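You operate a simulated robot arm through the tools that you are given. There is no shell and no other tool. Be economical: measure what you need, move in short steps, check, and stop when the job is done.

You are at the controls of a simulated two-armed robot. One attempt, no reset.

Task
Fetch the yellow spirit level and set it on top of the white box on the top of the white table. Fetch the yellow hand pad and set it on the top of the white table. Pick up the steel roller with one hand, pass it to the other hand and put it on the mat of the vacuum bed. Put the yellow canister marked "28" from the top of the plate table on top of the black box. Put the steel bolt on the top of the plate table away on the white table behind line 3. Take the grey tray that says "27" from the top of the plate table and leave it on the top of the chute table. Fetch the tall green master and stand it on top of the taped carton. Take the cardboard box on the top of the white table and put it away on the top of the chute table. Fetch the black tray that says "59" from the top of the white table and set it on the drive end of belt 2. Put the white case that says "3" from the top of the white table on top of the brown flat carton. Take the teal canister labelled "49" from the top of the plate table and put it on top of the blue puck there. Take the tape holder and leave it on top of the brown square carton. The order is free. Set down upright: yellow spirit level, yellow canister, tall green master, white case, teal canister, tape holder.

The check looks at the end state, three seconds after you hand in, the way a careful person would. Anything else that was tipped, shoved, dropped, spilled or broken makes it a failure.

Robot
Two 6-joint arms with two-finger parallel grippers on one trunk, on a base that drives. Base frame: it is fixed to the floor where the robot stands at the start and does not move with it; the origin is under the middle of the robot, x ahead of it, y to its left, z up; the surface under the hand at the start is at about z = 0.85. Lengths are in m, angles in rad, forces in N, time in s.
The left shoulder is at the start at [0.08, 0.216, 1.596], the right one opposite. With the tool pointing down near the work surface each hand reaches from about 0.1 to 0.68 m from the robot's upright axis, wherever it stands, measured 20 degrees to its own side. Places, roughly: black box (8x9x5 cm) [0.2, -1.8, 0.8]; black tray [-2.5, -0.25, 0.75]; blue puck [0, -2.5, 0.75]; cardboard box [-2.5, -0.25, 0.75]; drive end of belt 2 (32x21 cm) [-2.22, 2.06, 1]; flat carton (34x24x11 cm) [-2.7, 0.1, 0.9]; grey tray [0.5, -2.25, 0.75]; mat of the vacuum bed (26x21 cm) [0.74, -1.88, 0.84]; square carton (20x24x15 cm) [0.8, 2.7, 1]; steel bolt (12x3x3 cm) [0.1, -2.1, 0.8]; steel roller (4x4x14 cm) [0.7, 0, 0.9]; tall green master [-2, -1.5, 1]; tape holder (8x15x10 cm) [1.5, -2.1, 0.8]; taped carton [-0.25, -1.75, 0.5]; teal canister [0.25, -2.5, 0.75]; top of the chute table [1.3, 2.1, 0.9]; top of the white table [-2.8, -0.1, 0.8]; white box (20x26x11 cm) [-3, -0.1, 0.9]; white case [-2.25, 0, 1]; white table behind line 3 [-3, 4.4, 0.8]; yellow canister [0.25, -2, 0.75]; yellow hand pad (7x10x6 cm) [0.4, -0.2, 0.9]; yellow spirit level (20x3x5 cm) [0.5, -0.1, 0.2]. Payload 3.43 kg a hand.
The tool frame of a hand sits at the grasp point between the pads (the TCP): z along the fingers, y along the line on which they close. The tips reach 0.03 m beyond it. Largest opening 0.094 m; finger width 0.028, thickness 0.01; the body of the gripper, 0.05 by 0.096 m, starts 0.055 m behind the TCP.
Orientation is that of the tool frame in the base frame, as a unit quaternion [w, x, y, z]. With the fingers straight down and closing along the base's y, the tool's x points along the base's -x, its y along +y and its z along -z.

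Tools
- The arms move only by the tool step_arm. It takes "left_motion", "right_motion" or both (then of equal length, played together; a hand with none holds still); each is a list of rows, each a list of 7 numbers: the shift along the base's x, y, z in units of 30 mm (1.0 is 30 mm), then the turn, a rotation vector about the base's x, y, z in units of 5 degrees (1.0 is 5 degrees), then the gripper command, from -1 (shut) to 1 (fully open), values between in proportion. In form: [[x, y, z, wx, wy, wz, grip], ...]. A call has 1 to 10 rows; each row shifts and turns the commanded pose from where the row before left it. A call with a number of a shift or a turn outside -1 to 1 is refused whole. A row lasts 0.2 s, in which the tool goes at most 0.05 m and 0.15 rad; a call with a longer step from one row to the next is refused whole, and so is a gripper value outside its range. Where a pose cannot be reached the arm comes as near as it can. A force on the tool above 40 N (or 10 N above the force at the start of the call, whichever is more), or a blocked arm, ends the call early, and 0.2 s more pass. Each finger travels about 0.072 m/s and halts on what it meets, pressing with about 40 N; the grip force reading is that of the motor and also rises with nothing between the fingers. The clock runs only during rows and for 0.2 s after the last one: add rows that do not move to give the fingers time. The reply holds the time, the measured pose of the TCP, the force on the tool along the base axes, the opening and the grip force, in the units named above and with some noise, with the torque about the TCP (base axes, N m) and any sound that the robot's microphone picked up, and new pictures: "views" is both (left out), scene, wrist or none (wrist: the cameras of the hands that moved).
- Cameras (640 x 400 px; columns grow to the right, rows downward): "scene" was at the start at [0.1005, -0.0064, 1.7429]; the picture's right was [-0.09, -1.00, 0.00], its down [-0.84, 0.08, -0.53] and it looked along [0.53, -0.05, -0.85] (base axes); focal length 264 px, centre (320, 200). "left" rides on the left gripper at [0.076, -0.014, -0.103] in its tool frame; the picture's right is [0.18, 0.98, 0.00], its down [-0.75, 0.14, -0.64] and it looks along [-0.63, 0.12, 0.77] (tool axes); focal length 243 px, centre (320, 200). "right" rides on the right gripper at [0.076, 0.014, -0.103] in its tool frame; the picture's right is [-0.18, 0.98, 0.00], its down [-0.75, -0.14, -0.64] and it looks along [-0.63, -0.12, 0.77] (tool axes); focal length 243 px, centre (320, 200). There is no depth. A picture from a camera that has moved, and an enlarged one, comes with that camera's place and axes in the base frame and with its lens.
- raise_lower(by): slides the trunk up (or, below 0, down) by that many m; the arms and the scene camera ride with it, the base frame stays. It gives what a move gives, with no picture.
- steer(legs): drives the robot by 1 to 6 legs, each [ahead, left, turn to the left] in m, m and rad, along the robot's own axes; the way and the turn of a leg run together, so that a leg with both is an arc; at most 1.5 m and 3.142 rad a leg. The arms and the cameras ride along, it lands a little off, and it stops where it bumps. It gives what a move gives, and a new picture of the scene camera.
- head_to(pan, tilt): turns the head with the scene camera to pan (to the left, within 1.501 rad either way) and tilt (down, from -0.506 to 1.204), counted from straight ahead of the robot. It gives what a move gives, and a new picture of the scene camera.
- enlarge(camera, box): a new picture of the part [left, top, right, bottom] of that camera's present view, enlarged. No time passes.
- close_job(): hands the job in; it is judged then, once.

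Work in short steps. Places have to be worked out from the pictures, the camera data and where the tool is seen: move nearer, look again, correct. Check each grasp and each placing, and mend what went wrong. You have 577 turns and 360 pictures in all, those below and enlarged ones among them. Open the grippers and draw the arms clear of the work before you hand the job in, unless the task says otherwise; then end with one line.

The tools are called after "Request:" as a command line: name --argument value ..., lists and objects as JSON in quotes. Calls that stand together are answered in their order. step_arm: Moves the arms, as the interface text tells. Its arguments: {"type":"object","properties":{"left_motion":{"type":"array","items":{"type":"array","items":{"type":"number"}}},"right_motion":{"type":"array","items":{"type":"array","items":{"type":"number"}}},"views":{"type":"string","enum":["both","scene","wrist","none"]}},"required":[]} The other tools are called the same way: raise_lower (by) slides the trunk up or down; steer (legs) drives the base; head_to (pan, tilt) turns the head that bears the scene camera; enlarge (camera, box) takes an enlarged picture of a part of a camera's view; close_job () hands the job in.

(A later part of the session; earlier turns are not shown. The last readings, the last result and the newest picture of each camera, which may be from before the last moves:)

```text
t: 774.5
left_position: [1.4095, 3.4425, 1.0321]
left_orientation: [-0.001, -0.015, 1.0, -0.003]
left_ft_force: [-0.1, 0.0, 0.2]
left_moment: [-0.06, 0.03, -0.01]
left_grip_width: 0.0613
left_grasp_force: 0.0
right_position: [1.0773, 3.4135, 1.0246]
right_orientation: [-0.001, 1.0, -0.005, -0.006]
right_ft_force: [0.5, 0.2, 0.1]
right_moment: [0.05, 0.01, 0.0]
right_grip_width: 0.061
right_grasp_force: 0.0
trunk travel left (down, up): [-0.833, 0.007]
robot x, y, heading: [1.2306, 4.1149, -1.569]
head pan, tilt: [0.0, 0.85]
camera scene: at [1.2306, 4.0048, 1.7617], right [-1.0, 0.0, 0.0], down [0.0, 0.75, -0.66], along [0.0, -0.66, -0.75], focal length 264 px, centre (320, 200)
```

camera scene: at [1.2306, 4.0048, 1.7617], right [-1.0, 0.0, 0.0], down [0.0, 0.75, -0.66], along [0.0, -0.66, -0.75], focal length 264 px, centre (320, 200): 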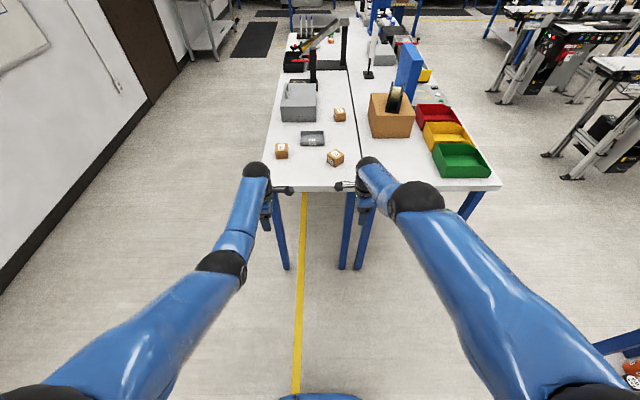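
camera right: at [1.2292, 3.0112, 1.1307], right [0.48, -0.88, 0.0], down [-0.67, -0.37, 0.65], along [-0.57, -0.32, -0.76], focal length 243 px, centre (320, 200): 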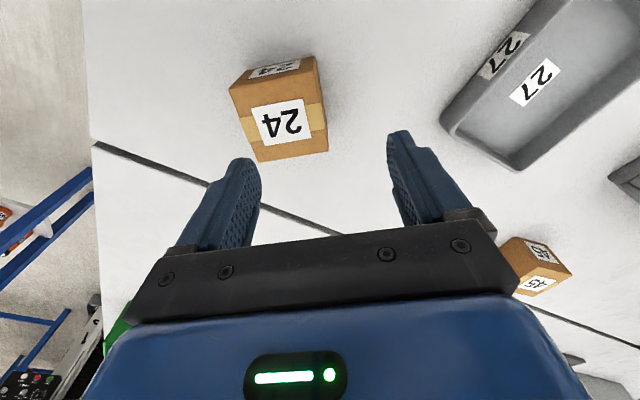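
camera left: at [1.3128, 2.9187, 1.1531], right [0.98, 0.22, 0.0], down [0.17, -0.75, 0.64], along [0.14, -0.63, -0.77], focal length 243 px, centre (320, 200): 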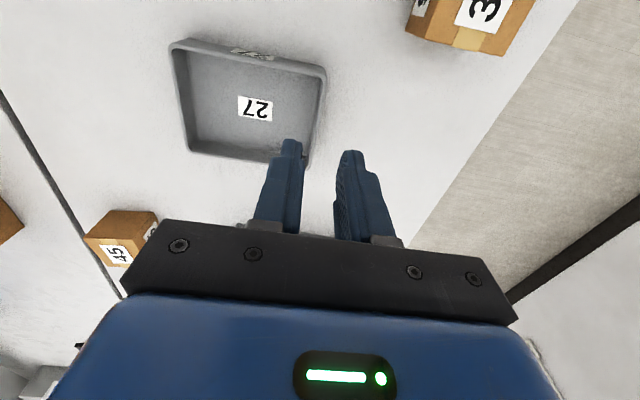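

Request:
step_arm --right_motion '[[-0.5, 0.4, -0.5, 0, 0, 0, 0.3], [-0.5, 0.4, -0.5, 0, 0, 0, 0.3], [-0.5, 0.4, -0.5, 0, 0, 0, 0.3], [-0.5, 0.4, -0.5, 0, 0, 0, 0.3], [-0.5, 0.4, -0.5, 0, 0, 0, 0.3], [-0.5, 0.4, -0.3, 0, 0, 0, 0.3], [-0.5, 0.4, 0, 0, 0, 0, 0.3], [-0.5, 0.4, 0, 0, 0, 0, 0.3], [0, 0, 0, 0, 0, 0, 0.3]]' --left_motion '[[0, 0, 0, 0, 0, -1, 0.3], [0, 0, 0, 0, 0, -1, 0.3], [0, 0, 0, 0, 0, -1, 0.3], [0, 0, 0, 0, 0, -1, 0.3], [0, 0, 0, 0, 0, -1, 0.3], [0, 0, 0, 0, 0, -1, 0.3], [0, 0, 0, 0, 0, -1, 0.3], [0, 0, 0, 0, 0, -1, 0.3], [0, 0, 0, 0, 0, -1, 0.3]]' --views "none"

Request:
step_arm --right_motion '[[0, 0, 0.4, 0, 0, 0, 0.3], [0, 0, 0.4, 0, 0, 1, 0.3], [0, 0, 0.4, 0, 0, 1, 0.3], [0, 0, 0.4, 0, 0, 1, 0.3], [0, 0, 0, 0, 0, 1, 0.3], [0, 0, 0, 0, 0, 1, 0.3], [0, 0, 0, 0, 0, 1, 0.3], [0, 0, 0, 0, 0, 1, 0.3], [0, 0, 0, 0, 0, 1, 0.3], [0, 0, 0, 0, 0, 1, 0.3]]' --left_motion '[[0, 0, 0, 0, 0, -1, 0.3], [0, 0, 0, 0, 0, -1, 0.3], [0, 0, 0, 0, 0, -1, 0.3], [0, 0, 0, 0, 0, -1, 0.3], [0, 0, 0, 0, 0, -1, 0.3], [0, 0, 0, 0, 0, -1, 0.3], [0, 0, 0, 0, 0, -1, 0.3], [0, 0, 0, 0, 0, -1, 0.3], [0, 0, 0, 0, 0, -1, 0.3], [0, 0, 0, 0, 0, 0, 0.3]]' --views "none"

Request:
step_arm --right_motion '[[0, 0, 0, 0, 0, 1, 0.3], [0, 0, 0, 0, 0, 1, 0.3], [0, 0, 0, 0, 0, 1, 0.3], [0, 0, 0, 0, 0, 1, 0.3], [0, 0, 0, 0, 0, 1, 0.3], [0, 0, 0, 0, 0, 1, 0.3], [0, 0, 0, 0, 0, 1, 0.3], [0, 0, 0, 0, 0, 1, 0.3], [0, 0, 0, 0, 0, 1, 0.3]]' --views "scene"

```text
t: 776.5
left_position: [1.4107, 3.4431, 1.0316]
left_orientation: [-0.002, 0.371, 0.929, -0.002]
left_ft_force: [-0.5, 0.4, -0.3]
left_moment: [0.0, 0.0, 0.01]
left_grip_width: 0.061
left_grasp_force: 0.0
right_position: [0.9576, 3.4695, 0.9162]
right_orientation: [0.0, 1.0, -0.005, -0.006]
right_ft_force: [0.5, -0.6, 0.1]
right_moment: [0.02, -0.01, 0.02]
right_grip_width: 0.0608
right_grasp_force: 0.1
right hand out of reach, approached as far as the arm can: row 1, 2, 3, 4, 6, 7, 8
trunk travel left (down, up): [-0.833, 0.007]
robot x, y, heading: [1.2279, 4.1125, -1.57]
head pan, tilt: [0.0, 0.85]
```

```text
t: 778.7
left_position: [1.4105, 3.4421, 1.0307]
left_orientation: [-0.002, 0.697, 0.717, -0.001]
left_ft_force: [0.6, 0.4, -0.2]
left_moment: [0.02, -0.01, -0.02]
left_grip_width: 0.0613
left_grasp_force: 0.0
right_position: [0.9551, 3.4482, 0.9505]
right_orientation: [0.001, 0.925, 0.379, -0.005]
right_ft_force: [0.2, 0.3, -1.0]
right_moment: [0.0, 0.02, 0.04]
right_grip_width: 0.0609
right_grasp_force: 0.0
right hand out of reach, approached as far as the arm can: row 1, 2, 3, 4
trunk travel left (down, up): [-0.833, 0.007]
robot x, y, heading: [1.2255, 4.1163, -1.577]
head pan, tilt: [0.0, 0.85]
```

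```text
t: 780.7
left_position: [1.4102, 3.4441, 1.0312]
left_orientation: [-0.002, 0.696, 0.718, -0.001]
left_ft_force: [-0.1, -0.8, 0.2]
left_moment: [-0.01, 0.02, 0.0]
left_grip_width: 0.0611
left_grasp_force: 0.1
right_position: [0.9553, 3.4475, 0.9505]
right_orientation: [0.003, 0.71, 0.704, -0.002]
right_ft_force: [-0.1, 1.3, 0.0]
right_moment: [0.04, -0.02, 0.0]
right_grip_width: 0.0609
right_grasp_force: 0.1
trunk travel left (down, up): [-0.833, 0.007]
robot x, y, heading: [1.2295, 4.1123, -1.572]
head pan, tilt: [0.0, 0.85]
camera scene: at [1.2306, 4.0047, 1.7617], right [-1.0, 0.0, 0.0], down [0.0, 0.75, -0.66], along [0.0, -0.66, -0.75], focal length 264 px, centre (320, 200)
```

scene: 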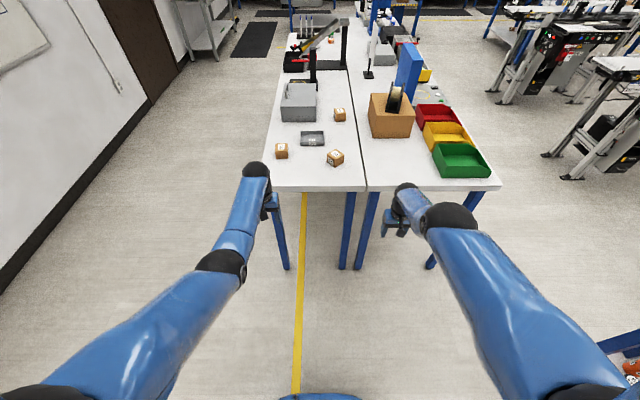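

The right wrist isn't reset yet; I'll repeat lower and further out.

Request:
step_arm --right_motion '[[-0.5, 0.3, -0.5, 0, 0, -1, 0.3], [-0.5, 0.3, -0.5, 0, 0, -1, 0.3], [-0.5, 0.3, -0.5, 0, 0, -1, 0.3], [-0.5, 0, -0.5, 0, 0, -1, 0.3], [-0.3, 0, -0.5, 0, 0, -1, 0.3], [0, 0, -0.3, 0, 0, -1, 0.3], [0, 0, 0, 0, 0, -1, 0.3], [0, 0, 0, 0, 0, -1, 0.3], [0, 0, 0, 0, 0, -1, 0.3], [0, 0, 0, 0, 0, -1, 0.3]]' --views "none"

Request:
step_arm --right_motion '[[0, 0, 0, 0, 0, -1, 0.3], [0, 0, 0, 0, 0, -1, 0.3], [0, 0, 0, 0, 0, -1, 0.3], [0, 0, 0, 0, 0, -1, 0.3], [0, 0, 0, 0, 0, -1, 0.3], [0, 0, 0, 0, 0, -1, 0.3], [0, 0, 0, 0, 0, -1, 0.3], [0, 0, 0, 0, 0, -1, 0.3], [0, 0, 0.3, 0, 0, 0, 0.3], [0, 0, 0.3, 0, 0, 0, 0.3]]' --views "none"

Request:
step_arm --right_motion '[[0, 0, 0.4, 0, 0, 0, 0.3], [0, 0, 0.4, 0, 0, 0, 0.3], [0, 0, 0.4, 0, 0, 0, 0.3], [0, 0, 0.4, 0, 0, 0, 0.3], [0, 0, 0.4, 0, 0, 0, 0.3]]' --views "scene"

```text
t: 782.9
left_position: [1.4101, 3.4424, 1.0311]
left_orientation: [-0.003, 0.696, 0.718, -0.001]
left_ft_force: [0.7, 0.3, -0.4]
left_moment: [-0.01, -0.02, -0.02]
left_grip_width: 0.0612
left_grasp_force: 0.0
right_position: [0.8924, 3.5014, 0.886]
right_orientation: [0.002, 0.942, 0.336, -0.006]
right_ft_force: [0.6, 0.3, 0.0]
right_moment: [-0.01, 0.0, -0.01]
right_grip_width: 0.0611
right_grasp_force: 0.1
right hand out of reach, approached as far as the arm can: row 3, 4, 5, 6
trunk travel left (down, up): [-0.833, 0.007]
robot x, y, heading: [1.2309, 4.1126, -1.579]
head pan, tilt: [0.0, 0.85]
```

```text
t: 785.1
left_position: [1.4102, 3.4428, 1.031]
left_orientation: [-0.002, 0.697, 0.717, -0.002]
left_ft_force: [0.6, -0.1, 0.1]
left_moment: [-0.02, 0.02, -0.04]
left_grip_width: 0.0613
left_grasp_force: 0.0
right_position: [0.8901, 3.4937, 0.8996]
right_orientation: [-0.001, 1.0, -0.006, -0.007]
right_ft_force: [-0.4, 0.3, -0.6]
right_moment: [-0.03, 0.02, 0.01]
right_grip_width: 0.0611
right_grasp_force: 0.1
right hand out of reach, approached as far as the arm can: row 9, 10
trunk travel left (down, up): [-0.833, 0.007]
robot x, y, heading: [1.2323, 4.1119, -1.574]
head pan, tilt: [0.0, 0.85]
```

```text
t: 786.3
left_position: [1.4119, 3.4425, 1.032]
left_orientation: [-0.002, 0.697, 0.717, -0.001]
left_ft_force: [-0.7, -0.2, -0.1]
left_moment: [0.01, -0.01, 0.0]
left_grip_width: 0.0611
left_grasp_force: 0.1
right_position: [0.8845, 3.4675, 0.9416]
right_orientation: [-0.001, 1.0, -0.005, -0.006]
right_ft_force: [0.2, 0.4, -0.5]
right_moment: [-0.01, 0.0, -0.04]
right_grip_width: 0.061
right_grasp_force: 0.0
right hand out of reach, approached as far as the arm can: row 1, 2, 3, 4, 5
trunk travel left (down, up): [-0.833, 0.007]
robot x, y, heading: [1.2284, 4.1133, -1.575]
head pan, tilt: [0.0, 0.85]
camera scene: at [1.2307, 4.0046, 1.7617], right [-1.0, 0.0, 0.0], down [0.0, 0.75, -0.66], along [0.0, -0.66, -0.75], focal length 264 px, centre (320, 200)
```

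scene: 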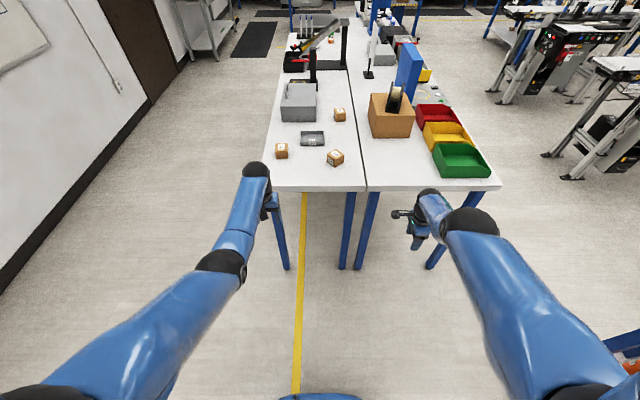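

I'll try to reset by extending the right arm fully and turning the wrist back, in clear space.

Request:
steer --legs '[[-0.2, 0, 0]]'

Request:
step_arm --right_motion '[[0.3, -0.6, 0.6, 0, 0, 1, 0.3], [0.3, -0.6, 0.6, 0, 0, 1, 0.3], [0.3, -0.6, 0.6, 0, 0, 1, 0.3], [0.3, -0.6, 0.6, 0, 0, 1, 0.3], [0.3, -0.6, 0.6, 0, 0, 1, 0.3], [0.3, -0.6, 0.6, 0, 0, 1, 0.3], [0.3, -0.6, 0.6, 0, 0, 1, 0.3], [0.3, -0.6, 0.6, 0, 0, 1, 0.3], [0.3, -0.6, 0.6, 0, 0, 1, 0.3]]' --views "none"

Request:
step_arm --right_motion '[[0, 0, 0, 0, 0, 1, 0.3], [0, 0, 0, 0, 0, 1, 0.3], [0, 0, 0, 0, 0, 1, 0.3], [0, 0, 0, 0, 0, 1, 0.3], [0, 0, 0, 0, 0, 1, 0.3], [0, 0, 0, 0, 0, 1, 0.3], [0, 0, 0, 0, 0, 1, 0.3], [0, 0, 0, 0, 0, 1, 0.3], [0, 0, 0, 0, 0, 1, 0.3]]' --views "scene"

```text
t: 787.9
left_position: [1.4113, 3.6391, 1.0276]
left_orientation: [-0.003, 0.696, 0.718, 0.0]
left_ft_force: [0.3, -1.0, -0.4]
left_moment: [0.02, -0.01, -0.03]
left_grip_width: 0.0611
left_grasp_force: 0.1
right_position: [0.8853, 3.6633, 0.938]
right_orientation: [-0.003, 1.0, -0.005, -0.007]
right_ft_force: [-0.1, 0.7, -0.7]
right_moment: [0.04, -0.01, 0.0]
right_grip_width: 0.0611
right_grasp_force: 0.1
trunk travel left (down, up): [-0.833, 0.007]
robot x, y, heading: [1.2313, 4.3104, -1.573]
head pan, tilt: [0.0, 0.85]
camera scene: at [1.2314, 4.1981, 1.7612], right [-1.0, 0.0, 0.0], down [0.0, 0.75, -0.66], along [0.0, -0.66, -0.75], focal length 264 px, centre (320, 200)
```

scene: 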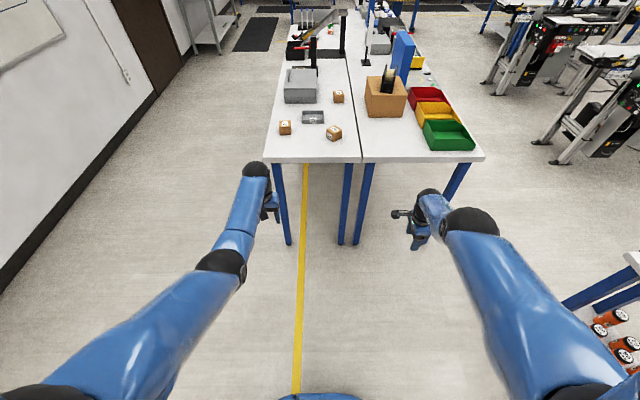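

```text
t: 789.9
left_position: [1.4123, 3.6436, 1.0306]
left_orientation: [-0.002, 0.695, 0.719, -0.001]
left_ft_force: [0.5, 0.6, -0.6]
left_moment: [0.0, -0.01, 0.0]
left_grip_width: 0.0613
left_grasp_force: 0.1
right_position: [0.9745, 3.574, 1.1278]
right_orientation: [0.001, 0.925, 0.379, -0.006]
right_ft_force: [0.0, -0.9, -0.3]
right_moment: [0.02, 0.05, -0.01]
right_grip_width: 0.0611
right_grasp_force: 0.1
right hand out of reach, approached as far as the arm can: row 2, 3, 4, 5, 6, 7, 8, 9
trunk travel left (down, up): [-0.833, 0.007]
robot x, y, heading: [1.2313, 4.3154, -1.574]
head pan, tilt: [0.0, 0.85]
```

```text
t: 791.9
left_position: [1.4122, 3.6423, 1.0307]
left_orientation: [-0.002, 0.695, 0.719, -0.001]
left_ft_force: [-0.7, 0.8, -0.8]
left_moment: [0.0, -0.01, 0.01]
left_grip_width: 0.0611
left_grasp_force: 0.2
right_position: [0.974, 3.5732, 1.1282]
right_orientation: [0.002, 0.71, 0.704, -0.004]
right_ft_force: [-0.4, 0.3, -0.2]
right_moment: [0.0, -0.03, 0.01]
right_grip_width: 0.0614
right_grasp_force: 0.1
trunk travel left (down, up): [-0.833, 0.007]
robot x, y, heading: [1.2317, 4.3132, -1.577]
head pan, tilt: [0.0, 0.85]
camera scene: at [1.2315, 4.2047, 1.7617], right [-1.0, 0.0, 0.0], down [0.0, 0.75, -0.66], along [0.0, -0.66, -0.75], focal length 264 px, centre (320, 200)
```

scene: 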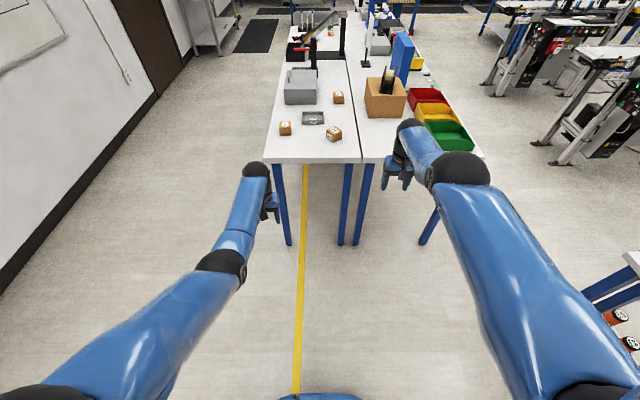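

The right arm is usable extended. Now the bolt: I'll raise the left hand and drive back to the plate table.

Request:
step_arm --left_motion '[[0, 0, 0.8, 0, 0, 0, 0], [0, 0, 0.8, 0, 0, 0, 0], [0, 0, 0.8, 0, 0, 0, 0], [0, 0, 0.8, 0, 0, 0, 0], [0, 0, 0.6, 0, 0, 0, 0]]' --views "none"

Request:
steer --legs '[[0, 0.95, 0], [1.5, 0, 0], [1.5, 0, 0], [1.5, 0, 0], [0.65, 0, 0]]'

Request:
steer --legs '[[0, -1.5, 0], [0, -0.36, 0], [0.4, 0, 0]]'

```text
t: 793.1
left_position: [1.4114, 3.6433, 1.145]
left_orientation: [-0.002, 0.696, 0.718, -0.001]
left_ft_force: [0.0, 0.2, -0.1]
left_moment: [0.0, 0.01, 0.0]
left_grip_width: 0.047
left_grasp_force: 0.0
right_position: [0.9739, 3.5735, 1.1275]
right_orientation: [0.002, 0.711, 0.704, -0.003]
right_ft_force: [0.6, -0.5, -0.5]
right_moment: [-0.02, 0.04, -0.02]
right_grip_width: 0.0609
right_grasp_force: 0.1
trunk travel left (down, up): [-0.833, 0.007]
robot x, y, heading: [1.2313, 4.3147, -1.575]
head pan, tilt: [0.0, 0.85]
```

```text
t: 822.3
left_position: [2.4577, -1.5057, 1.1474]
left_orientation: [-0.002, 0.68, 0.733, -0.002]
left_ft_force: [0.3, 0.0, 0.7]
left_moment: [-0.02, 0.0, 0.01]
left_grip_width: 0.0469
left_grasp_force: 0.0
right_position: [2.0248, -1.5944, 1.1288]
right_orientation: [0.003, 0.695, 0.719, -0.005]
right_ft_force: [0.0, -0.9, -0.2]
right_moment: [0.03, -0.01, 0.02]
right_grip_width: 0.061
right_grasp_force: 0.1
trunk travel left (down, up): [-0.833, 0.007]
robot x, y, heading: [2.2518, -0.8423, -1.526]
head pan, tilt: [0.0, 0.85]
camera scene: at [2.2546, -0.9506, 1.762], right [-1.0, -0.04, 0.0], down [-0.03, 0.75, -0.66], along [0.03, -0.66, -0.75], focal length 264 px, centre (320, 200)
```

scene: 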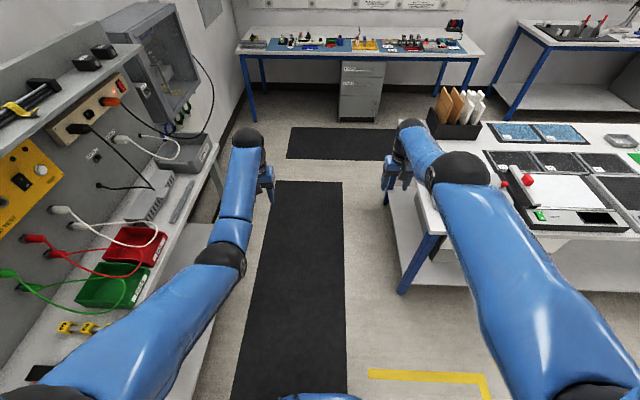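

```text
t: 833.8
left_position: [0.6276, -1.9814, 1.1466]
left_orientation: [-0.001, 0.68, 0.734, -0.002]
left_ft_force: [-0.4, 0.0, 0.2]
left_moment: [-0.04, 0.01, -0.02]
left_grip_width: 0.0472
left_grasp_force: 0.0
right_position: [0.1901, -2.0698, 1.1291]
right_orientation: [0.003, 0.694, 0.72, -0.005]
right_ft_force: [0.7, 0.8, -0.5]
right_moment: [-0.02, 0.0, -0.02]
right_grip_width: 0.061
right_grasp_force: 0.1
trunk travel left (down, up): [-0.833, 0.007]
robot x, y, heading: [0.4161, -1.3246, -1.534]
head pan, tilt: [0.0, 0.85]
camera scene: at [0.4202, -1.4259, 1.7621], right [-1.0, -0.04, 0.0], down [-0.03, 0.75, -0.66], along [0.03, -0.66, -0.75], focal length 264 px, centre (320, 200)
```

scene: 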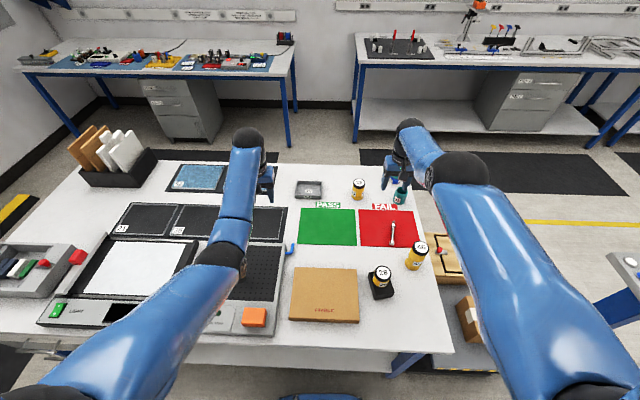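

I'll move the left hand inward (away from the roller), align the right hand with the bolt's slant, then lower the trunk.

Request:
step_arm --left_motion '[[-0.6, 0, 0, 0, 0, 0, 0], [-0.6, 0, 0, 0, 0, 0, 0], [-0.6, 0, 0, 0, 0, 0, 0], [-0.6, 0, 0, 0, 0, 0, 0], [-0.6, 0, 0.1, 0, 0, 0, 0], [-0.4, 0, 0.1, 0, 0, 0, 0]]' --right_motion '[[-0.4, 0, 0, 0, 0, -0.8, 0], [-0.4, 0, 0, 0, 0, -0.8, 0], [-0.4, 0, 0, 0, 0, -0.7, 0], [-0.4, 0, 0, 0, 0, 0, 0], [0, 0, 0, 0, 0, 0, 0], [0, 0, 0, 0, 0, 0, 0]]' --views "none"

Request:
raise_lower --by -0.18

Request:
step_arm --right_motion '[[0, 0, 0, 0, 0, 0, 0]]' --views "wrist"

```text
t: 835.1
left_position: [0.5227, -1.9822, 1.151]
left_orientation: [-0.001, 0.68, 0.734, -0.002]
left_ft_force: [-0.2, 0.8, 0.7]
left_moment: [-0.01, -0.04, -0.01]
left_grip_width: 0.0471
left_grasp_force: 0.0
right_position: [0.1432, -2.0723, 1.127]
right_orientation: [0.002, 0.763, 0.646, -0.004]
right_ft_force: [-0.8, -0.6, 0.3]
right_moment: [-0.01, 0.03, 0.01]
right_grip_width: 0.0468
right_grasp_force: 0.1
trunk travel left (down, up): [-0.833, 0.007]
robot x, y, heading: [0.4129, -1.3206, -1.53]
head pan, tilt: [0.0, 0.85]
```

```text
t: 837.1
left_position: [0.5236, -1.9844, 0.9714]
left_orientation: [-0.003, 0.679, 0.734, -0.002]
left_ft_force: [-0.3, 0.4, -0.4]
left_moment: [0.03, -0.02, 0.03]
left_grip_width: 0.0469
left_grasp_force: 0.0
right_position: [0.1439, -2.0734, 0.9477]
right_orientation: [0.002, 0.763, 0.646, -0.004]
right_ft_force: [-0.2, -0.5, 0.1]
right_moment: [-0.01, 0.01, -0.01]
right_grip_width: 0.0471
right_grasp_force: 0.1
trunk travel left (down, up): [-0.653, 0.187]
robot x, y, heading: [0.412, -1.3246, -1.526]
head pan, tilt: [0.0, 0.85]
```

```text
t: 837.5
left_position: [0.5248, -1.984, 0.9715]
left_orientation: [-0.002, 0.679, 0.734, -0.001]
left_ft_force: [0.2, 0.2, 1.0]
left_moment: [0.02, 0.01, -0.02]
left_grip_width: 0.0468
left_grasp_force: 0.1
right_position: [0.1433, -2.0727, 0.9475]
right_orientation: [0.001, 0.763, 0.646, -0.005]
right_ft_force: [-0.4, -0.5, 0.8]
right_moment: [0.0, -0.04, 0.02]
right_grip_width: 0.0471
right_grasp_force: 0.1
trunk travel left (down, up): [-0.653, 0.187]
robot x, y, heading: [0.4137, -1.3244, -1.532]
head pan, tilt: [0.0, 0.85]
camera right: at [0.1691, -1.9997, 1.0498], right [0.94, -0.34, 0.0], down [-0.26, -0.71, 0.65], along [-0.22, -0.61, -0.76], focal length 243 px, centre (320, 200)
```

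right: 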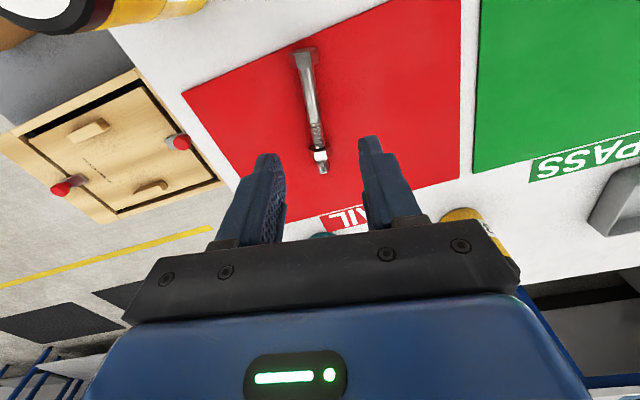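

Bolt centre ≈(0.131,-2.086), well aligned. I'll inch forward 3.5 cm and descend.

Request:
steer --legs '[[0.035, 0, 0]]'

Request:
step_arm --right_motion '[[-0.4, 0.3, 0, 0, 0, -0.3, 0], [0, 0.4, -0.5, 0, 0, 0, 0], [0, 0, -0.7, 0, 0, 0, 0], [0, 0, -0.7, 0, 0, 0, 0], [0, 0, -0.7, 0, 0, 0, 0], [0, 0, -0.5, 0, 0, 0, 0], [0, 0, 0, 0, 0, 0, 0]]' --views "wrist"

```text
t: 838.4
left_position: [0.5247, -2.0113, 0.9765]
left_orientation: [0.0, 0.68, 0.733, -0.004]
left_ft_force: [-0.2, 0.5, 0.7]
left_moment: [-0.05, 0.04, 0.0]
left_grip_width: 0.0469
left_grasp_force: 0.1
right_position: [0.1442, -2.1001, 0.953]
right_orientation: [0.006, 0.763, 0.647, -0.006]
right_ft_force: [-0.3, 1.3, -0.1]
right_moment: [-0.03, -0.03, 0.01]
right_grip_width: 0.0471
right_grasp_force: 0.1
trunk travel left (down, up): [-0.653, 0.187]
robot x, y, heading: [0.4174, -1.3564, -1.531]
head pan, tilt: [0.0, 0.85]
camera scene: at [0.4212, -1.454, 1.5827], right [-1.0, -0.04, 0.0], down [-0.03, 0.75, -0.67], along [0.03, -0.67, -0.75], focal length 264 px, centre (320, 200)
```

scene: 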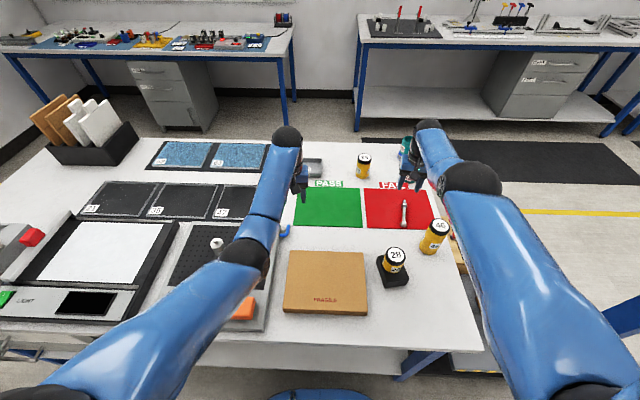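

```text
t: 840.0
left_position: [0.5246, -2.0184, 0.9707]
left_orientation: [-0.003, 0.68, 0.733, -0.001]
left_ft_force: [-0.2, 0.4, -0.7]
left_moment: [0.0, 0.04, 0.0]
left_grip_width: 0.047
left_grasp_force: 0.0
right_position: [0.1323, -2.0783, 0.8596]
right_orientation: [0.001, 0.772, 0.636, -0.003]
right_ft_force: [0.0, 0.6, 0.0]
right_moment: [0.0, 0.05, -0.01]
right_grip_width: 0.0469
right_grasp_force: 0.0
right hand out of reach, approached as far as the arm can: row 1, 2, 3, 4, 5, 6
trunk travel left (down, up): [-0.653, 0.187]
robot x, y, heading: [0.4173, -1.3551, -1.523]
head pan, tilt: [0.0, 0.85]
camera right: at [0.1609, -2.0047, 0.9614], right [0.93, -0.37, 0.0], down [-0.28, -0.71, 0.65], along [-0.24, -0.6, -0.76], focal length 243 px, centre (320, 200)
```

right: 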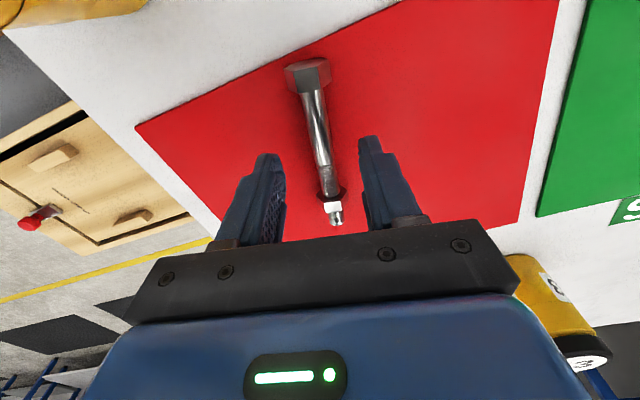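

Aligned over the shaft. Lower 2.5 cm by the trunk and grip.

Request:
raise_lower --by -0.024

Request:
step_arm --right_motion '[[0, 0, 0, 0, 0, 0, -0.4], [0, 0, 0, 0, 0, 0, -0.8], [0, 0, 0, 0, 0, 0, -1], [0, 0, 0, 0, 0, 0, -1], [0, 0, 0, 0, 0, 0, -1]]' --views "none"

Request:
raise_lower --by 0.1

Request:
step_arm --right_motion '[[0, 0, 0, 0, 0, 0, -1]]' --views "wrist"

```text
t: 840.7
left_position: [0.526, -2.0182, 0.9469]
left_orientation: [-0.002, 0.68, 0.733, -0.002]
left_ft_force: [0.2, -0.3, -0.1]
left_moment: [-0.01, 0.0, -0.02]
left_grip_width: 0.047
left_grasp_force: 0.0
right_position: [0.1322, -2.0753, 0.8357]
right_orientation: [0.003, 0.772, 0.636, -0.005]
right_ft_force: [-0.7, 0.0, 0.2]
right_moment: [0.03, -0.01, 0.02]
right_grip_width: 0.0471
right_grasp_force: 0.1
trunk travel left (down, up): [-0.629, 0.211]
robot x, y, heading: [0.4152, -1.3565, -1.533]
head pan, tilt: [0.0, 0.85]
```

```text
t: 841.9
left_position: [0.5246, -2.018, 0.9469]
left_orientation: [-0.003, 0.68, 0.733, -0.001]
left_ft_force: [0.1, 1.7, 0.5]
left_moment: [0.02, -0.03, -0.02]
left_grip_width: 0.0468
left_grasp_force: 0.0
right_position: [0.1326, -2.077, 0.8349]
right_orientation: [0.003, 0.771, 0.636, -0.004]
right_ft_force: [-0.1, -0.6, -0.5]
right_moment: [0.02, -0.03, 0.03]
right_grip_width: 0.021
right_grasp_force: 40.0
trunk travel left (down, up): [-0.629, 0.211]
robot x, y, heading: [0.4181, -1.3548, -1.527]
head pan, tilt: [0.0, 0.85]
```

```text
t: 843.2
left_position: [0.5258, -2.0169, 1.046]
left_orientation: [-0.003, 0.681, 0.733, -0.001]
left_ft_force: [-0.1, -0.3, 0.3]
left_moment: [0.01, 0.01, -0.03]
left_grip_width: 0.0472
left_grasp_force: 0.1
right_position: [0.1329, -2.077, 0.9358]
right_orientation: [0.002, 0.771, 0.636, -0.003]
right_ft_force: [1.0, 0.8, -1.9]
right_moment: [0.03, -0.01, 0.01]
right_grip_width: 0.0212
right_grasp_force: 39.7
trunk travel left (down, up): [-0.729, 0.111]
robot x, y, heading: [0.4174, -1.3558, -1.527]
head pan, tilt: [0.0, 0.85]
```

```text
t: 843.6
left_position: [0.5239, -2.0173, 1.047]
left_orientation: [-0.003, 0.68, 0.733, -0.001]
left_ft_force: [0.2, 0.5, 0.0]
left_moment: [-0.03, 0.01, 0.0]
left_grip_width: 0.0469
left_grasp_force: 0.0
right_position: [0.1324, -2.0769, 0.9346]
right_orientation: [0.002, 0.771, 0.636, -0.005]
right_ft_force: [-0.2, 0.3, 0.0]
right_moment: [-0.03, 0.0, -0.03]
right_grip_width: 0.0208
right_grasp_force: 39.6
trunk travel left (down, up): [-0.729, 0.111]
robot x, y, heading: [0.414, -1.3547, -1.527]
head pan, tilt: [0.0, 0.85]
camera right: at [0.1609, -2.0042, 1.0377], right [0.93, -0.37, 0.0], down [-0.28, -0.71, 0.65], along [-0.24, -0.6, -0.76], focal length 243 px, centre (320, 200)
```

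right: 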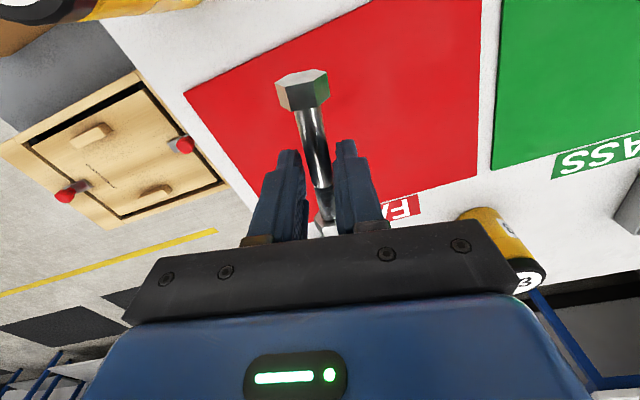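

Bolt gripped. I'll raise, back out, and head to the right end of the white table for the white case.

Request:
raise_lower --by 0.111

Request:
step_arm --right_motion '[[0, 0, 0.8, 0, 0, 0, -1], [0, 0, 0.8, 0, 0, 0, -1], [0, 0, 0.8, 0, 0, 0, -1], [0, 0, 0.8, 0, 0, 0, -1], [0, 0, 0.8, 0, 0, 0, -1], [0, 0, 0.8, 0, 0, 0, -1]]' --views "none"

Request:
steer --legs '[[-0.5, 0, -0.044], [0, 0, -1.571], [1.1, 0, 0], [0, -0.83, 0], [0.5, 0, 0]]'

```text
t: 845.1
left_position: [0.5255, -2.0173, 1.1585]
left_orientation: [-0.002, 0.68, 0.733, -0.002]
left_ft_force: [-0.1, -0.4, -0.7]
left_moment: [-0.01, 0.01, 0.01]
left_grip_width: 0.0472
left_grasp_force: 0.0
right_position: [0.1331, -2.077, 1.0462]
right_orientation: [0.002, 0.772, 0.636, -0.003]
right_ft_force: [0.0, -0.7, -1.5]
right_moment: [-0.01, 0.0, 0.03]
right_grip_width: 0.0211
right_grasp_force: 40.2
trunk travel left (down, up): [-0.84, 0.0]
robot x, y, heading: [0.4156, -1.3558, -1.529]
head pan, tilt: [0.0, 0.85]
```

```text
t: 846.5
left_position: [0.525, -2.0175, 1.1581]
left_orientation: [-0.002, 0.68, 0.733, -0.002]
left_ft_force: [0.1, -0.1, 0.3]
left_moment: [0.01, 0.0, 0.01]
left_grip_width: 0.0468
left_grasp_force: 0.1
right_position: [0.1288, -2.1113, 1.1813]
right_orientation: [0.002, 0.772, 0.636, -0.003]
right_ft_force: [0.1, 0.3, -1.0]
right_moment: [0.01, 0.0, 0.0]
right_grip_width: 0.0211
right_grasp_force: 39.8
right hand out of reach, approached as far as the arm can: row 1, 2, 3, 4, 5, 6
trunk travel left (down, up): [-0.84, 0.0]
robot x, y, heading: [0.4153, -1.3544, -1.529]
head pan, tilt: [0.0, 0.85]
```

```text
t: 864.9
left_position: [-1.852, -0.1246, 1.1601]
left_orientation: [-0.003, 1.0, 0.019, 0.0]
left_ft_force: [0.8, -0.2, 0.8]
left_moment: [0.01, 0.02, 0.02]
left_grip_width: 0.0472
left_grasp_force: 0.1
right_position: [-1.9328, 0.2739, 1.1828]
right_orientation: [-0.002, 0.993, -0.115, -0.004]
right_ft_force: [0.1, -1.3, -1.4]
right_moment: [0.0, 0.01, 0.0]
right_grip_width: 0.0212
right_grasp_force: 40.0
trunk travel left (down, up): [-0.84, 0.0]
robot x, y, heading: [-1.1884, -0.042, -3.133]
head pan, tilt: [0.0, 0.85]
camera scene: at [-1.2933, -0.0406, 1.769], right [0.0, 1.0, 0.0], down [0.75, 0.0, -0.66], along [-0.66, 0.0, -0.75], focal length 264 px, centre (320, 200)
```

scene: 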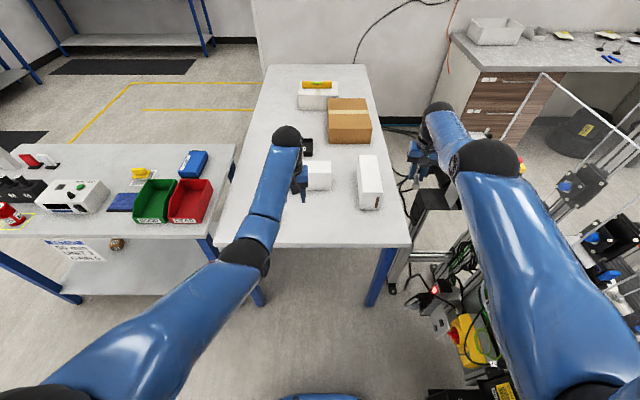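

Now rotate the left hand +90° so it closes along x (the case's 8.5 cm width).

Request:
step_arm --left_motion '[[0, 0, 0, 0, 0, 1, 0.5], [0, 0, 0, 0, 0, 1, 0.5], [0, 0, 0, 0, 0, 1, 0.5], [0, 0, 0, 0, 0, 1, 0.5], [0, 0, 0, 0, 0, 1, 0.5], [0, 0, 0, 0, 0, 1, 0.5], [0, 0, 0, 0, 0, 1, 0.5], [0, 0, 0, 0, 0, 1, 1], [0, 0, 0, 0, 0, 1, 1], [0, 0, 0, 0, 0, 1, 1]]' --views "none"

Request:
step_arm --left_motion '[[0, 0, 0, 0, 0, 1, 1], [0, 0, 0, 0, 0, 1, 1], [0, 0, 0, 0, 0, 1, 1], [0, 0, 0, 0, 0, 1, 1], [0, 0, 0, 0, 0, 1, 1], [0, 0, 0, 0, 0, 1, 1], [0, 0, 0, 0, 0, 1, 1], [0, 0, 0, 0, 0, 0.4, 1]]' --views "none"

Request:
steer --legs '[[0.33, 0, 0]]'

Request:
enlarge --camera "left" --box '[0, 0, 640, 400]'

```text
t: 867.1
left_position: [-1.8548, -0.1257, 1.1583]
left_orientation: [-0.002, 0.898, 0.44, 0.0]
left_ft_force: [0.6, -0.4, 1.4]
left_moment: [0.0, 0.0, 0.03]
left_grip_width: 0.0938
left_grasp_force: 0.0
right_position: [-1.9347, 0.2741, 1.1812]
right_orientation: [-0.002, 0.994, -0.114, -0.003]
right_ft_force: [0.2, 0.2, -1.3]
right_moment: [-0.03, 0.01, -0.01]
right_grip_width: 0.0212
right_grasp_force: 40.5
trunk travel left (down, up): [-0.84, 0.0]
robot x, y, heading: [-1.1881, -0.0395, -3.135]
head pan, tilt: [0.0, 0.85]
```

```text
t: 868.9
left_position: [-1.8556, -0.1254, 1.1574]
left_orientation: [-0.002, 0.711, 0.703, -0.003]
left_ft_force: [-0.1, -0.1, 0.1]
left_moment: [0.0, -0.02, 0.02]
left_grip_width: 0.0941
left_grasp_force: 0.1
right_position: [-1.9352, 0.2745, 1.18]
right_orientation: [-0.001, 0.993, -0.114, -0.003]
right_ft_force: [0.3, -0.4, -1.7]
right_moment: [-0.03, 0.01, 0.0]
right_grip_width: 0.021
right_grasp_force: 40.3
trunk travel left (down, up): [-0.84, 0.0]
robot x, y, heading: [-1.1886, -0.0385, -3.139]
head pan, tilt: [0.0, 0.85]
```

```text
t: 871.1
left_position: [-2.1788, -0.1287, 1.1593]
left_orientation: [-0.002, 0.711, 0.703, -0.003]
left_ft_force: [0.4, 0.0, 0.2]
left_moment: [-0.05, 0.01, 0.0]
left_grip_width: 0.0941
left_grasp_force: 0.1
right_position: [-2.2613, 0.2713, 1.1833]
right_orientation: [-0.001, 0.994, -0.113, -0.004]
right_ft_force: [0.3, 0.0, -0.1]
right_moment: [0.02, 0.0, -0.02]
right_grip_width: 0.0212
right_grasp_force: 40.4
trunk travel left (down, up): [-0.84, 0.0]
robot x, y, heading: [-1.5175, -0.0411, -3.136]
head pan, tilt: [0.0, 0.85]
camera scene: at [-1.6211, -0.0429, 1.7691], right [-0.01, 1.0, 0.0], down [0.75, 0.01, -0.66], along [-0.66, 0.0, -0.75], focal length 264 px, centre (320, 200)
```

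scene: 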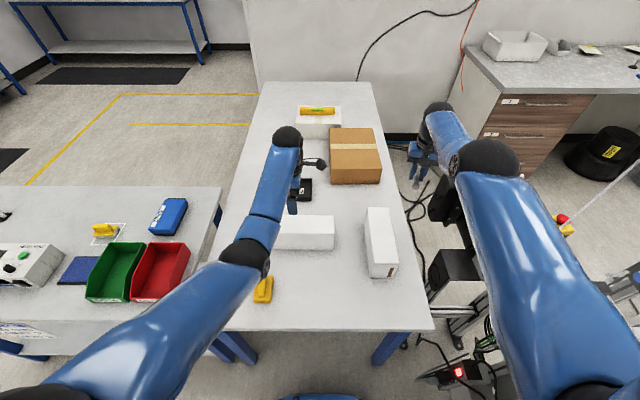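

```text
1.00 times, centred on (320, 200) of left (not enlarged: the box is as wide or as high as the picture)
camera zoom: at [-2.1933, -0.0518, 1.2629], right [0.98, 0.17, -0.01], down [0.14, -0.76, 0.64], along [0.11, -0.63, -0.77], focal length 243 px, centre (320, 200)
```

zoom: 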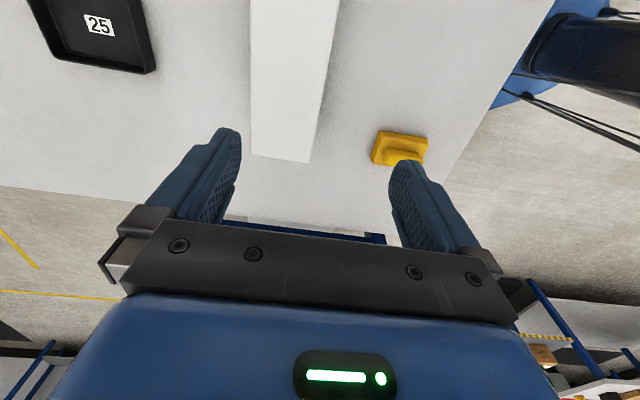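

Case width ≈8.8 cm, centre x≈-2.219, y≈-0.116. I'll creep forward 4 cm, lower the trunk 0.13 and recheck the alignment.

Request:
steer --legs '[[0.04, 0, 0]]'

Request:
raise_lower --by -0.13

Request:
step_arm --left_motion '[[0, 0.3, 0, 0, 0, 0, 1], [0, 0.1, 0, 0, 0, 0, 1], [0, 0, 0, 0, 0, 0, 1]]' --views "wrist"

```text
t: 872.0
left_position: [-2.2145, -0.1282, 1.164]
left_orientation: [-0.005, 0.711, 0.703, -0.004]
left_ft_force: [0.2, 0.0, 0.2]
left_moment: [0.0, 0.05, 0.02]
left_grip_width: 0.0939
left_grasp_force: 0.1
right_position: [-2.295, 0.2713, 1.1867]
right_orientation: [0.0, 0.994, -0.113, -0.007]
right_ft_force: [0.8, -0.6, -0.5]
right_moment: [0.01, 0.07, 0.02]
right_grip_width: 0.0209
right_grasp_force: 40.2
trunk travel left (down, up): [-0.84, 0.0]
robot x, y, heading: [-1.5549, -0.0419, -3.136]
head pan, tilt: [0.0, 0.85]
camera scene: at [-1.653, -0.0431, 1.7697], right [-0.01, 1.0, 0.0], down [0.75, 0.0, -0.67], along [-0.67, 0.0, -0.75], focal length 264 px, centre (320, 200)
```

scene: 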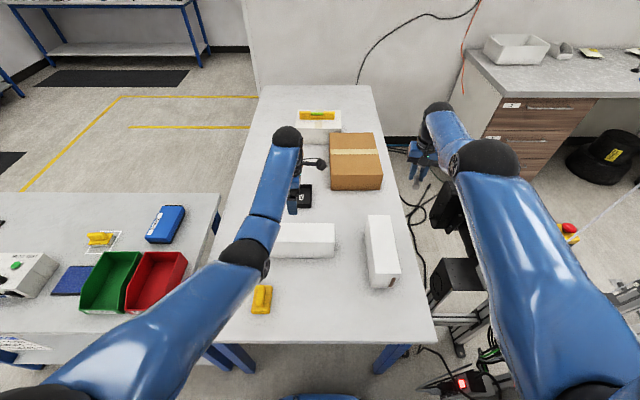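

```text
t: 873.6
left_position: [-2.2212, -0.128, 1.0289]
left_orientation: [-0.002, 0.711, 0.703, -0.002]
left_ft_force: [0.2, 0.2, 0.3]
left_moment: [0.01, 0.0, 0.0]
left_grip_width: 0.094
left_grasp_force: 0.0
right_position: [-2.3035, 0.2717, 1.0518]
right_orientation: [-0.001, 0.994, -0.113, -0.004]
right_ft_force: [-0.2, -0.1, -0.1]
right_moment: [0.04, -0.02, -0.01]
right_grip_width: 0.021
right_grasp_force: 40.1
trunk travel left (down, up): [-0.71, 0.13]
robot x, y, heading: [-1.5597, -0.0428, -3.137]
head pan, tilt: [0.0, 0.85]
```

```text
t: 874.4
left_position: [-2.2243, -0.1167, 1.0275]
left_orientation: [-0.002, 0.712, 0.703, -0.001]
left_ft_force: [0.2, 0.5, 0.5]
left_moment: [0.0, -0.01, 0.02]
left_grip_width: 0.0939
left_grasp_force: 0.0
right_position: [-2.3028, 0.2718, 1.0505]
right_orientation: [-0.001, 0.994, -0.114, -0.003]
right_ft_force: [0.0, 0.1, -2.0]
right_moment: [-0.02, -0.02, -0.03]
right_grip_width: 0.0211
right_grasp_force: 40.4
trunk travel left (down, up): [-0.71, 0.13]
robot x, y, heading: [-1.5566, -0.0455, -3.128]
head pan, tilt: [0.0, 0.85]
camera left: at [-2.2363, -0.0397, 1.1309], right [0.98, 0.17, 0.0], down [0.14, -0.76, 0.64], along [0.11, -0.63, -0.77], focal length 243 px, centre (320, 200)
```

left: 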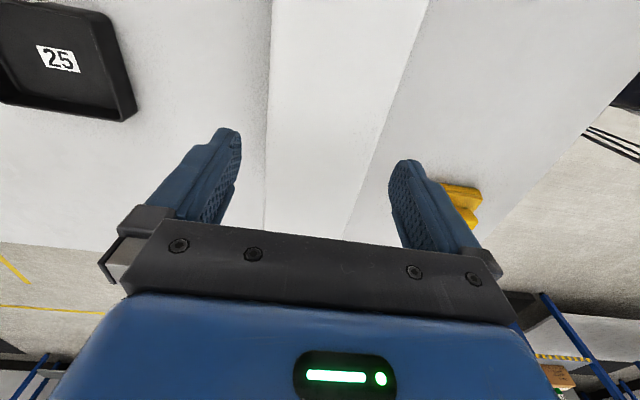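

I need +4.5 mm in x. I'll correct and descend to just above the top edge, then look again.

Request:
step_arm --left_motion '[[0.15, 0, -0.5, 0, 0, 0.1, 1], [0, 0, -0.5, 0, 0, 0, 1], [0, 0, -0.4, 0, 0, 0, 1], [0, 0, 0, 0, 0, 0, 1]]' --views "wrist"

```text
t: 875.4
left_position: [-2.2172, -0.1153, 0.9864]
left_orientation: [-0.001, 0.708, 0.706, -0.002]
left_ft_force: [0.3, -0.1, -0.2]
left_moment: [-0.03, -0.02, 0.01]
left_grip_width: 0.094
left_grasp_force: 0.0
right_position: [-2.3022, 0.2719, 1.0518]
right_orientation: [-0.001, 0.994, -0.113, -0.002]
right_ft_force: [0.8, 0.2, -1.1]
right_moment: [-0.03, 0.02, -0.01]
right_grip_width: 0.021
right_grasp_force: 40.3
trunk travel left (down, up): [-0.71, 0.13]
robot x, y, heading: [-1.556, -0.0409, -3.131]
head pan, tilt: [0.0, 0.85]
camera left: at [-2.2324, -0.0395, 1.0888], right [0.98, 0.18, 0.0], down [0.14, -0.75, 0.64], along [0.11, -0.63, -0.77], focal length 243 px, centre (320, 200)
```

left: 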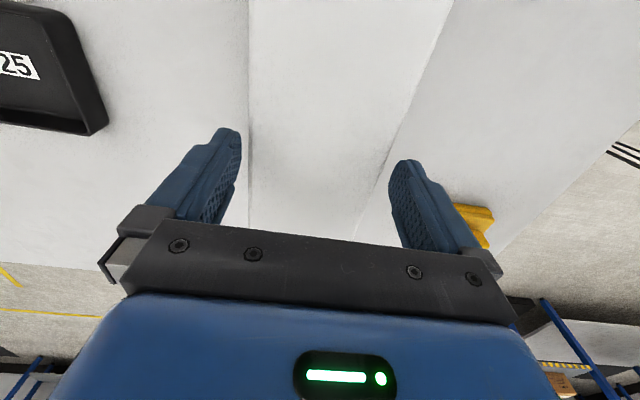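

The right finger is a hair close; I'll shift +3 mm and continue down gently.

Request:
step_arm --left_motion '[[0.1, 0, 0, 0, 0, 0, 1], [0, 0, -0.3, 0, 0, 0, 1], [0, 0, -0.3, 0, 0, 0, 1], [0, 0, -0.3, 0, 0, 0, 1], [0, 0, 0, 0, 0, 0, 1]]' --views "wrist"

```text
t: 876.2
left_position: [-2.2217, -0.1167, 0.9844]
left_orientation: [-0.013, 0.707, 0.707, -0.01]
left_ft_force: [1.1, -3.1, 19.7]
left_moment: [-0.24, 0.9, -0.22]
left_grip_width: 0.0937
left_grasp_force: 0.0
right_position: [-2.301, 0.2698, 1.0525]
right_orientation: [-0.001, 0.994, -0.113, -0.004]
right_ft_force: [0.2, -0.6, -1.7]
right_moment: [0.01, -0.04, 0.0]
right_grip_width: 0.021
right_grasp_force: 39.5
trunk travel left (down, up): [-0.71, 0.13]
robot x, y, heading: [-1.555, -0.0419, -3.131]
head pan, tilt: [0.0, 0.85]
stopped in row 3 (left hand): the force on the tool passed its limit at 46 N (the readings are from after the stop); the commanded pose is now the measured one
camera left: at [-2.2317, -0.0399, 1.0867], right [0.98, 0.18, -0.03], down [0.16, -0.76, 0.63], along [0.09, -0.63, -0.77], focal length 243 px, centre (320, 200)
```

left: 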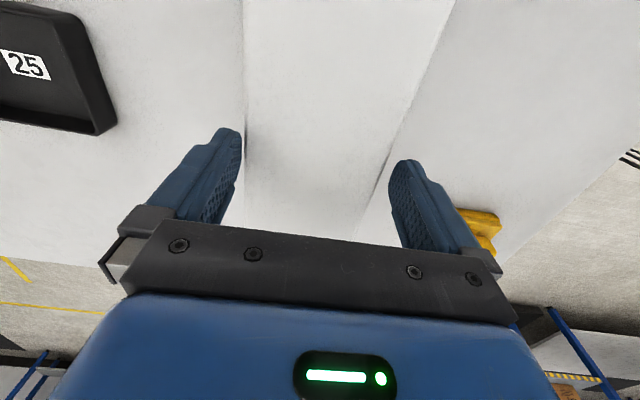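

The -x finger touched the top edge. I'll rise, undo the slight tilt, and set x to about -2.2195.

Request:
step_arm --left_motion '[[0, 0, 0.4, -0.06, -0.32, 0, 1], [0, 0, 0.2, 0, 0, 0, 1], [0, 0, 0, 0, 0, 0, 1]]' --views "none"

```text
t: 877.0
left_position: [-2.2199, -0.1153, 0.9978]
left_orientation: [0.002, 0.708, 0.706, 0.003]
left_ft_force: [0.6, -0.7, 0.0]
left_moment: [-0.01, 0.01, 0.01]
left_grip_width: 0.0938
left_grasp_force: 0.1
right_position: [-2.3049, 0.2701, 1.0519]
right_orientation: [-0.001, 0.994, -0.113, -0.002]
right_ft_force: [-0.6, -0.7, -1.5]
right_moment: [0.01, 0.0, 0.03]
right_grip_width: 0.021
right_grasp_force: 40.4
trunk travel left (down, up): [-0.71, 0.13]
robot x, y, heading: [-1.5562, -0.0421, -3.135]
head pan, tilt: [0.0, 0.85]
```

Request:
step_arm --left_motion '[[0, 0, -0.4, 0, 0, 0, 1], [0, 0, -0.3, 0, 0, 0, 1], [0, 0, -0.3, 0, 0, 0, 1], [0, 0, -0.3, 0, 0, 0, 1], [0, 0, 0, 0, 0, 0, 1]]' --views "wrist"

```text
t: 878.2
left_position: [-2.2209, -0.1167, 0.9561]
left_orientation: [0.002, 0.708, 0.706, 0.002]
left_ft_force: [-0.5, -0.2, -1.1]
left_moment: [0.0, 0.03, -0.01]
left_grip_width: 0.0943
left_grasp_force: 0.1
right_position: [-2.3032, 0.2701, 1.0503]
right_orientation: [-0.001, 0.994, -0.113, -0.002]
right_ft_force: [0.6, -0.3, -1.4]
right_moment: [-0.03, -0.01, 0.0]
right_grip_width: 0.0209
right_grasp_force: 40.1
trunk travel left (down, up): [-0.71, 0.13]
robot x, y, heading: [-1.5593, -0.044, -3.133]
head pan, tilt: [0.0, 0.85]
camera left: at [-2.2362, -0.0394, 1.0597], right [0.98, 0.18, 0.01], down [0.14, -0.75, 0.64], along [0.12, -0.63, -0.76], focal length 243 px, centre (320, 200)
```

left: 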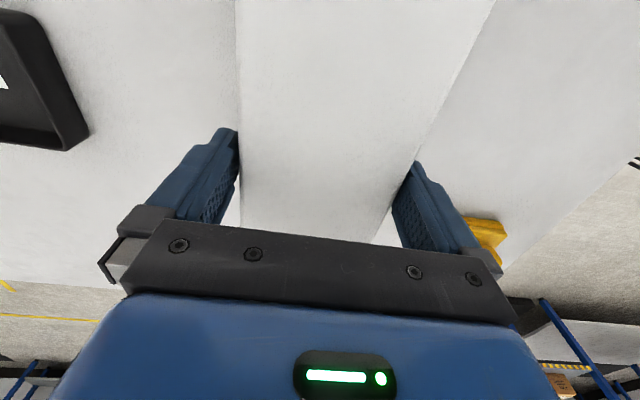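

The fingers have slipped past both sides. I'll continue to z≈0.915 and close.

Request:
step_arm --left_motion '[[0, 0, -0.4, 0, 0, 0, 1], [0, 0, -0.4, 0, 0, 0, 1], [0, 0, -0.4, 0, 0, 0, 1], [0, 0, 0, 0, 0, 0, 0.7], [0, 0, 0, 0, 0, 0, 0.5], [0, 0, 0, 0, 0, 0, 0.5], [0, 0, 0, 0, 0, 0, 0.5]]' --views "none"

```text
t: 879.8
left_position: [-2.2209, -0.1164, 0.9219]
left_orientation: [0.002, 0.708, 0.706, 0.001]
left_ft_force: [-1.8, -1.5, 4.8]
left_moment: [-0.08, 0.55, -0.16]
left_grip_width: 0.0924
left_grasp_force: 40.2
right_position: [-2.3037, 0.2703, 1.0512]
right_orientation: [-0.001, 0.994, -0.113, -0.002]
right_ft_force: [0.8, -0.1, -1.2]
right_moment: [0.01, -0.02, -0.02]
right_grip_width: 0.0211
right_grasp_force: 40.1
trunk travel left (down, up): [-0.71, 0.13]
robot x, y, heading: [-1.5554, -0.0433, -3.137]
head pan, tilt: [0.0, 0.85]
```

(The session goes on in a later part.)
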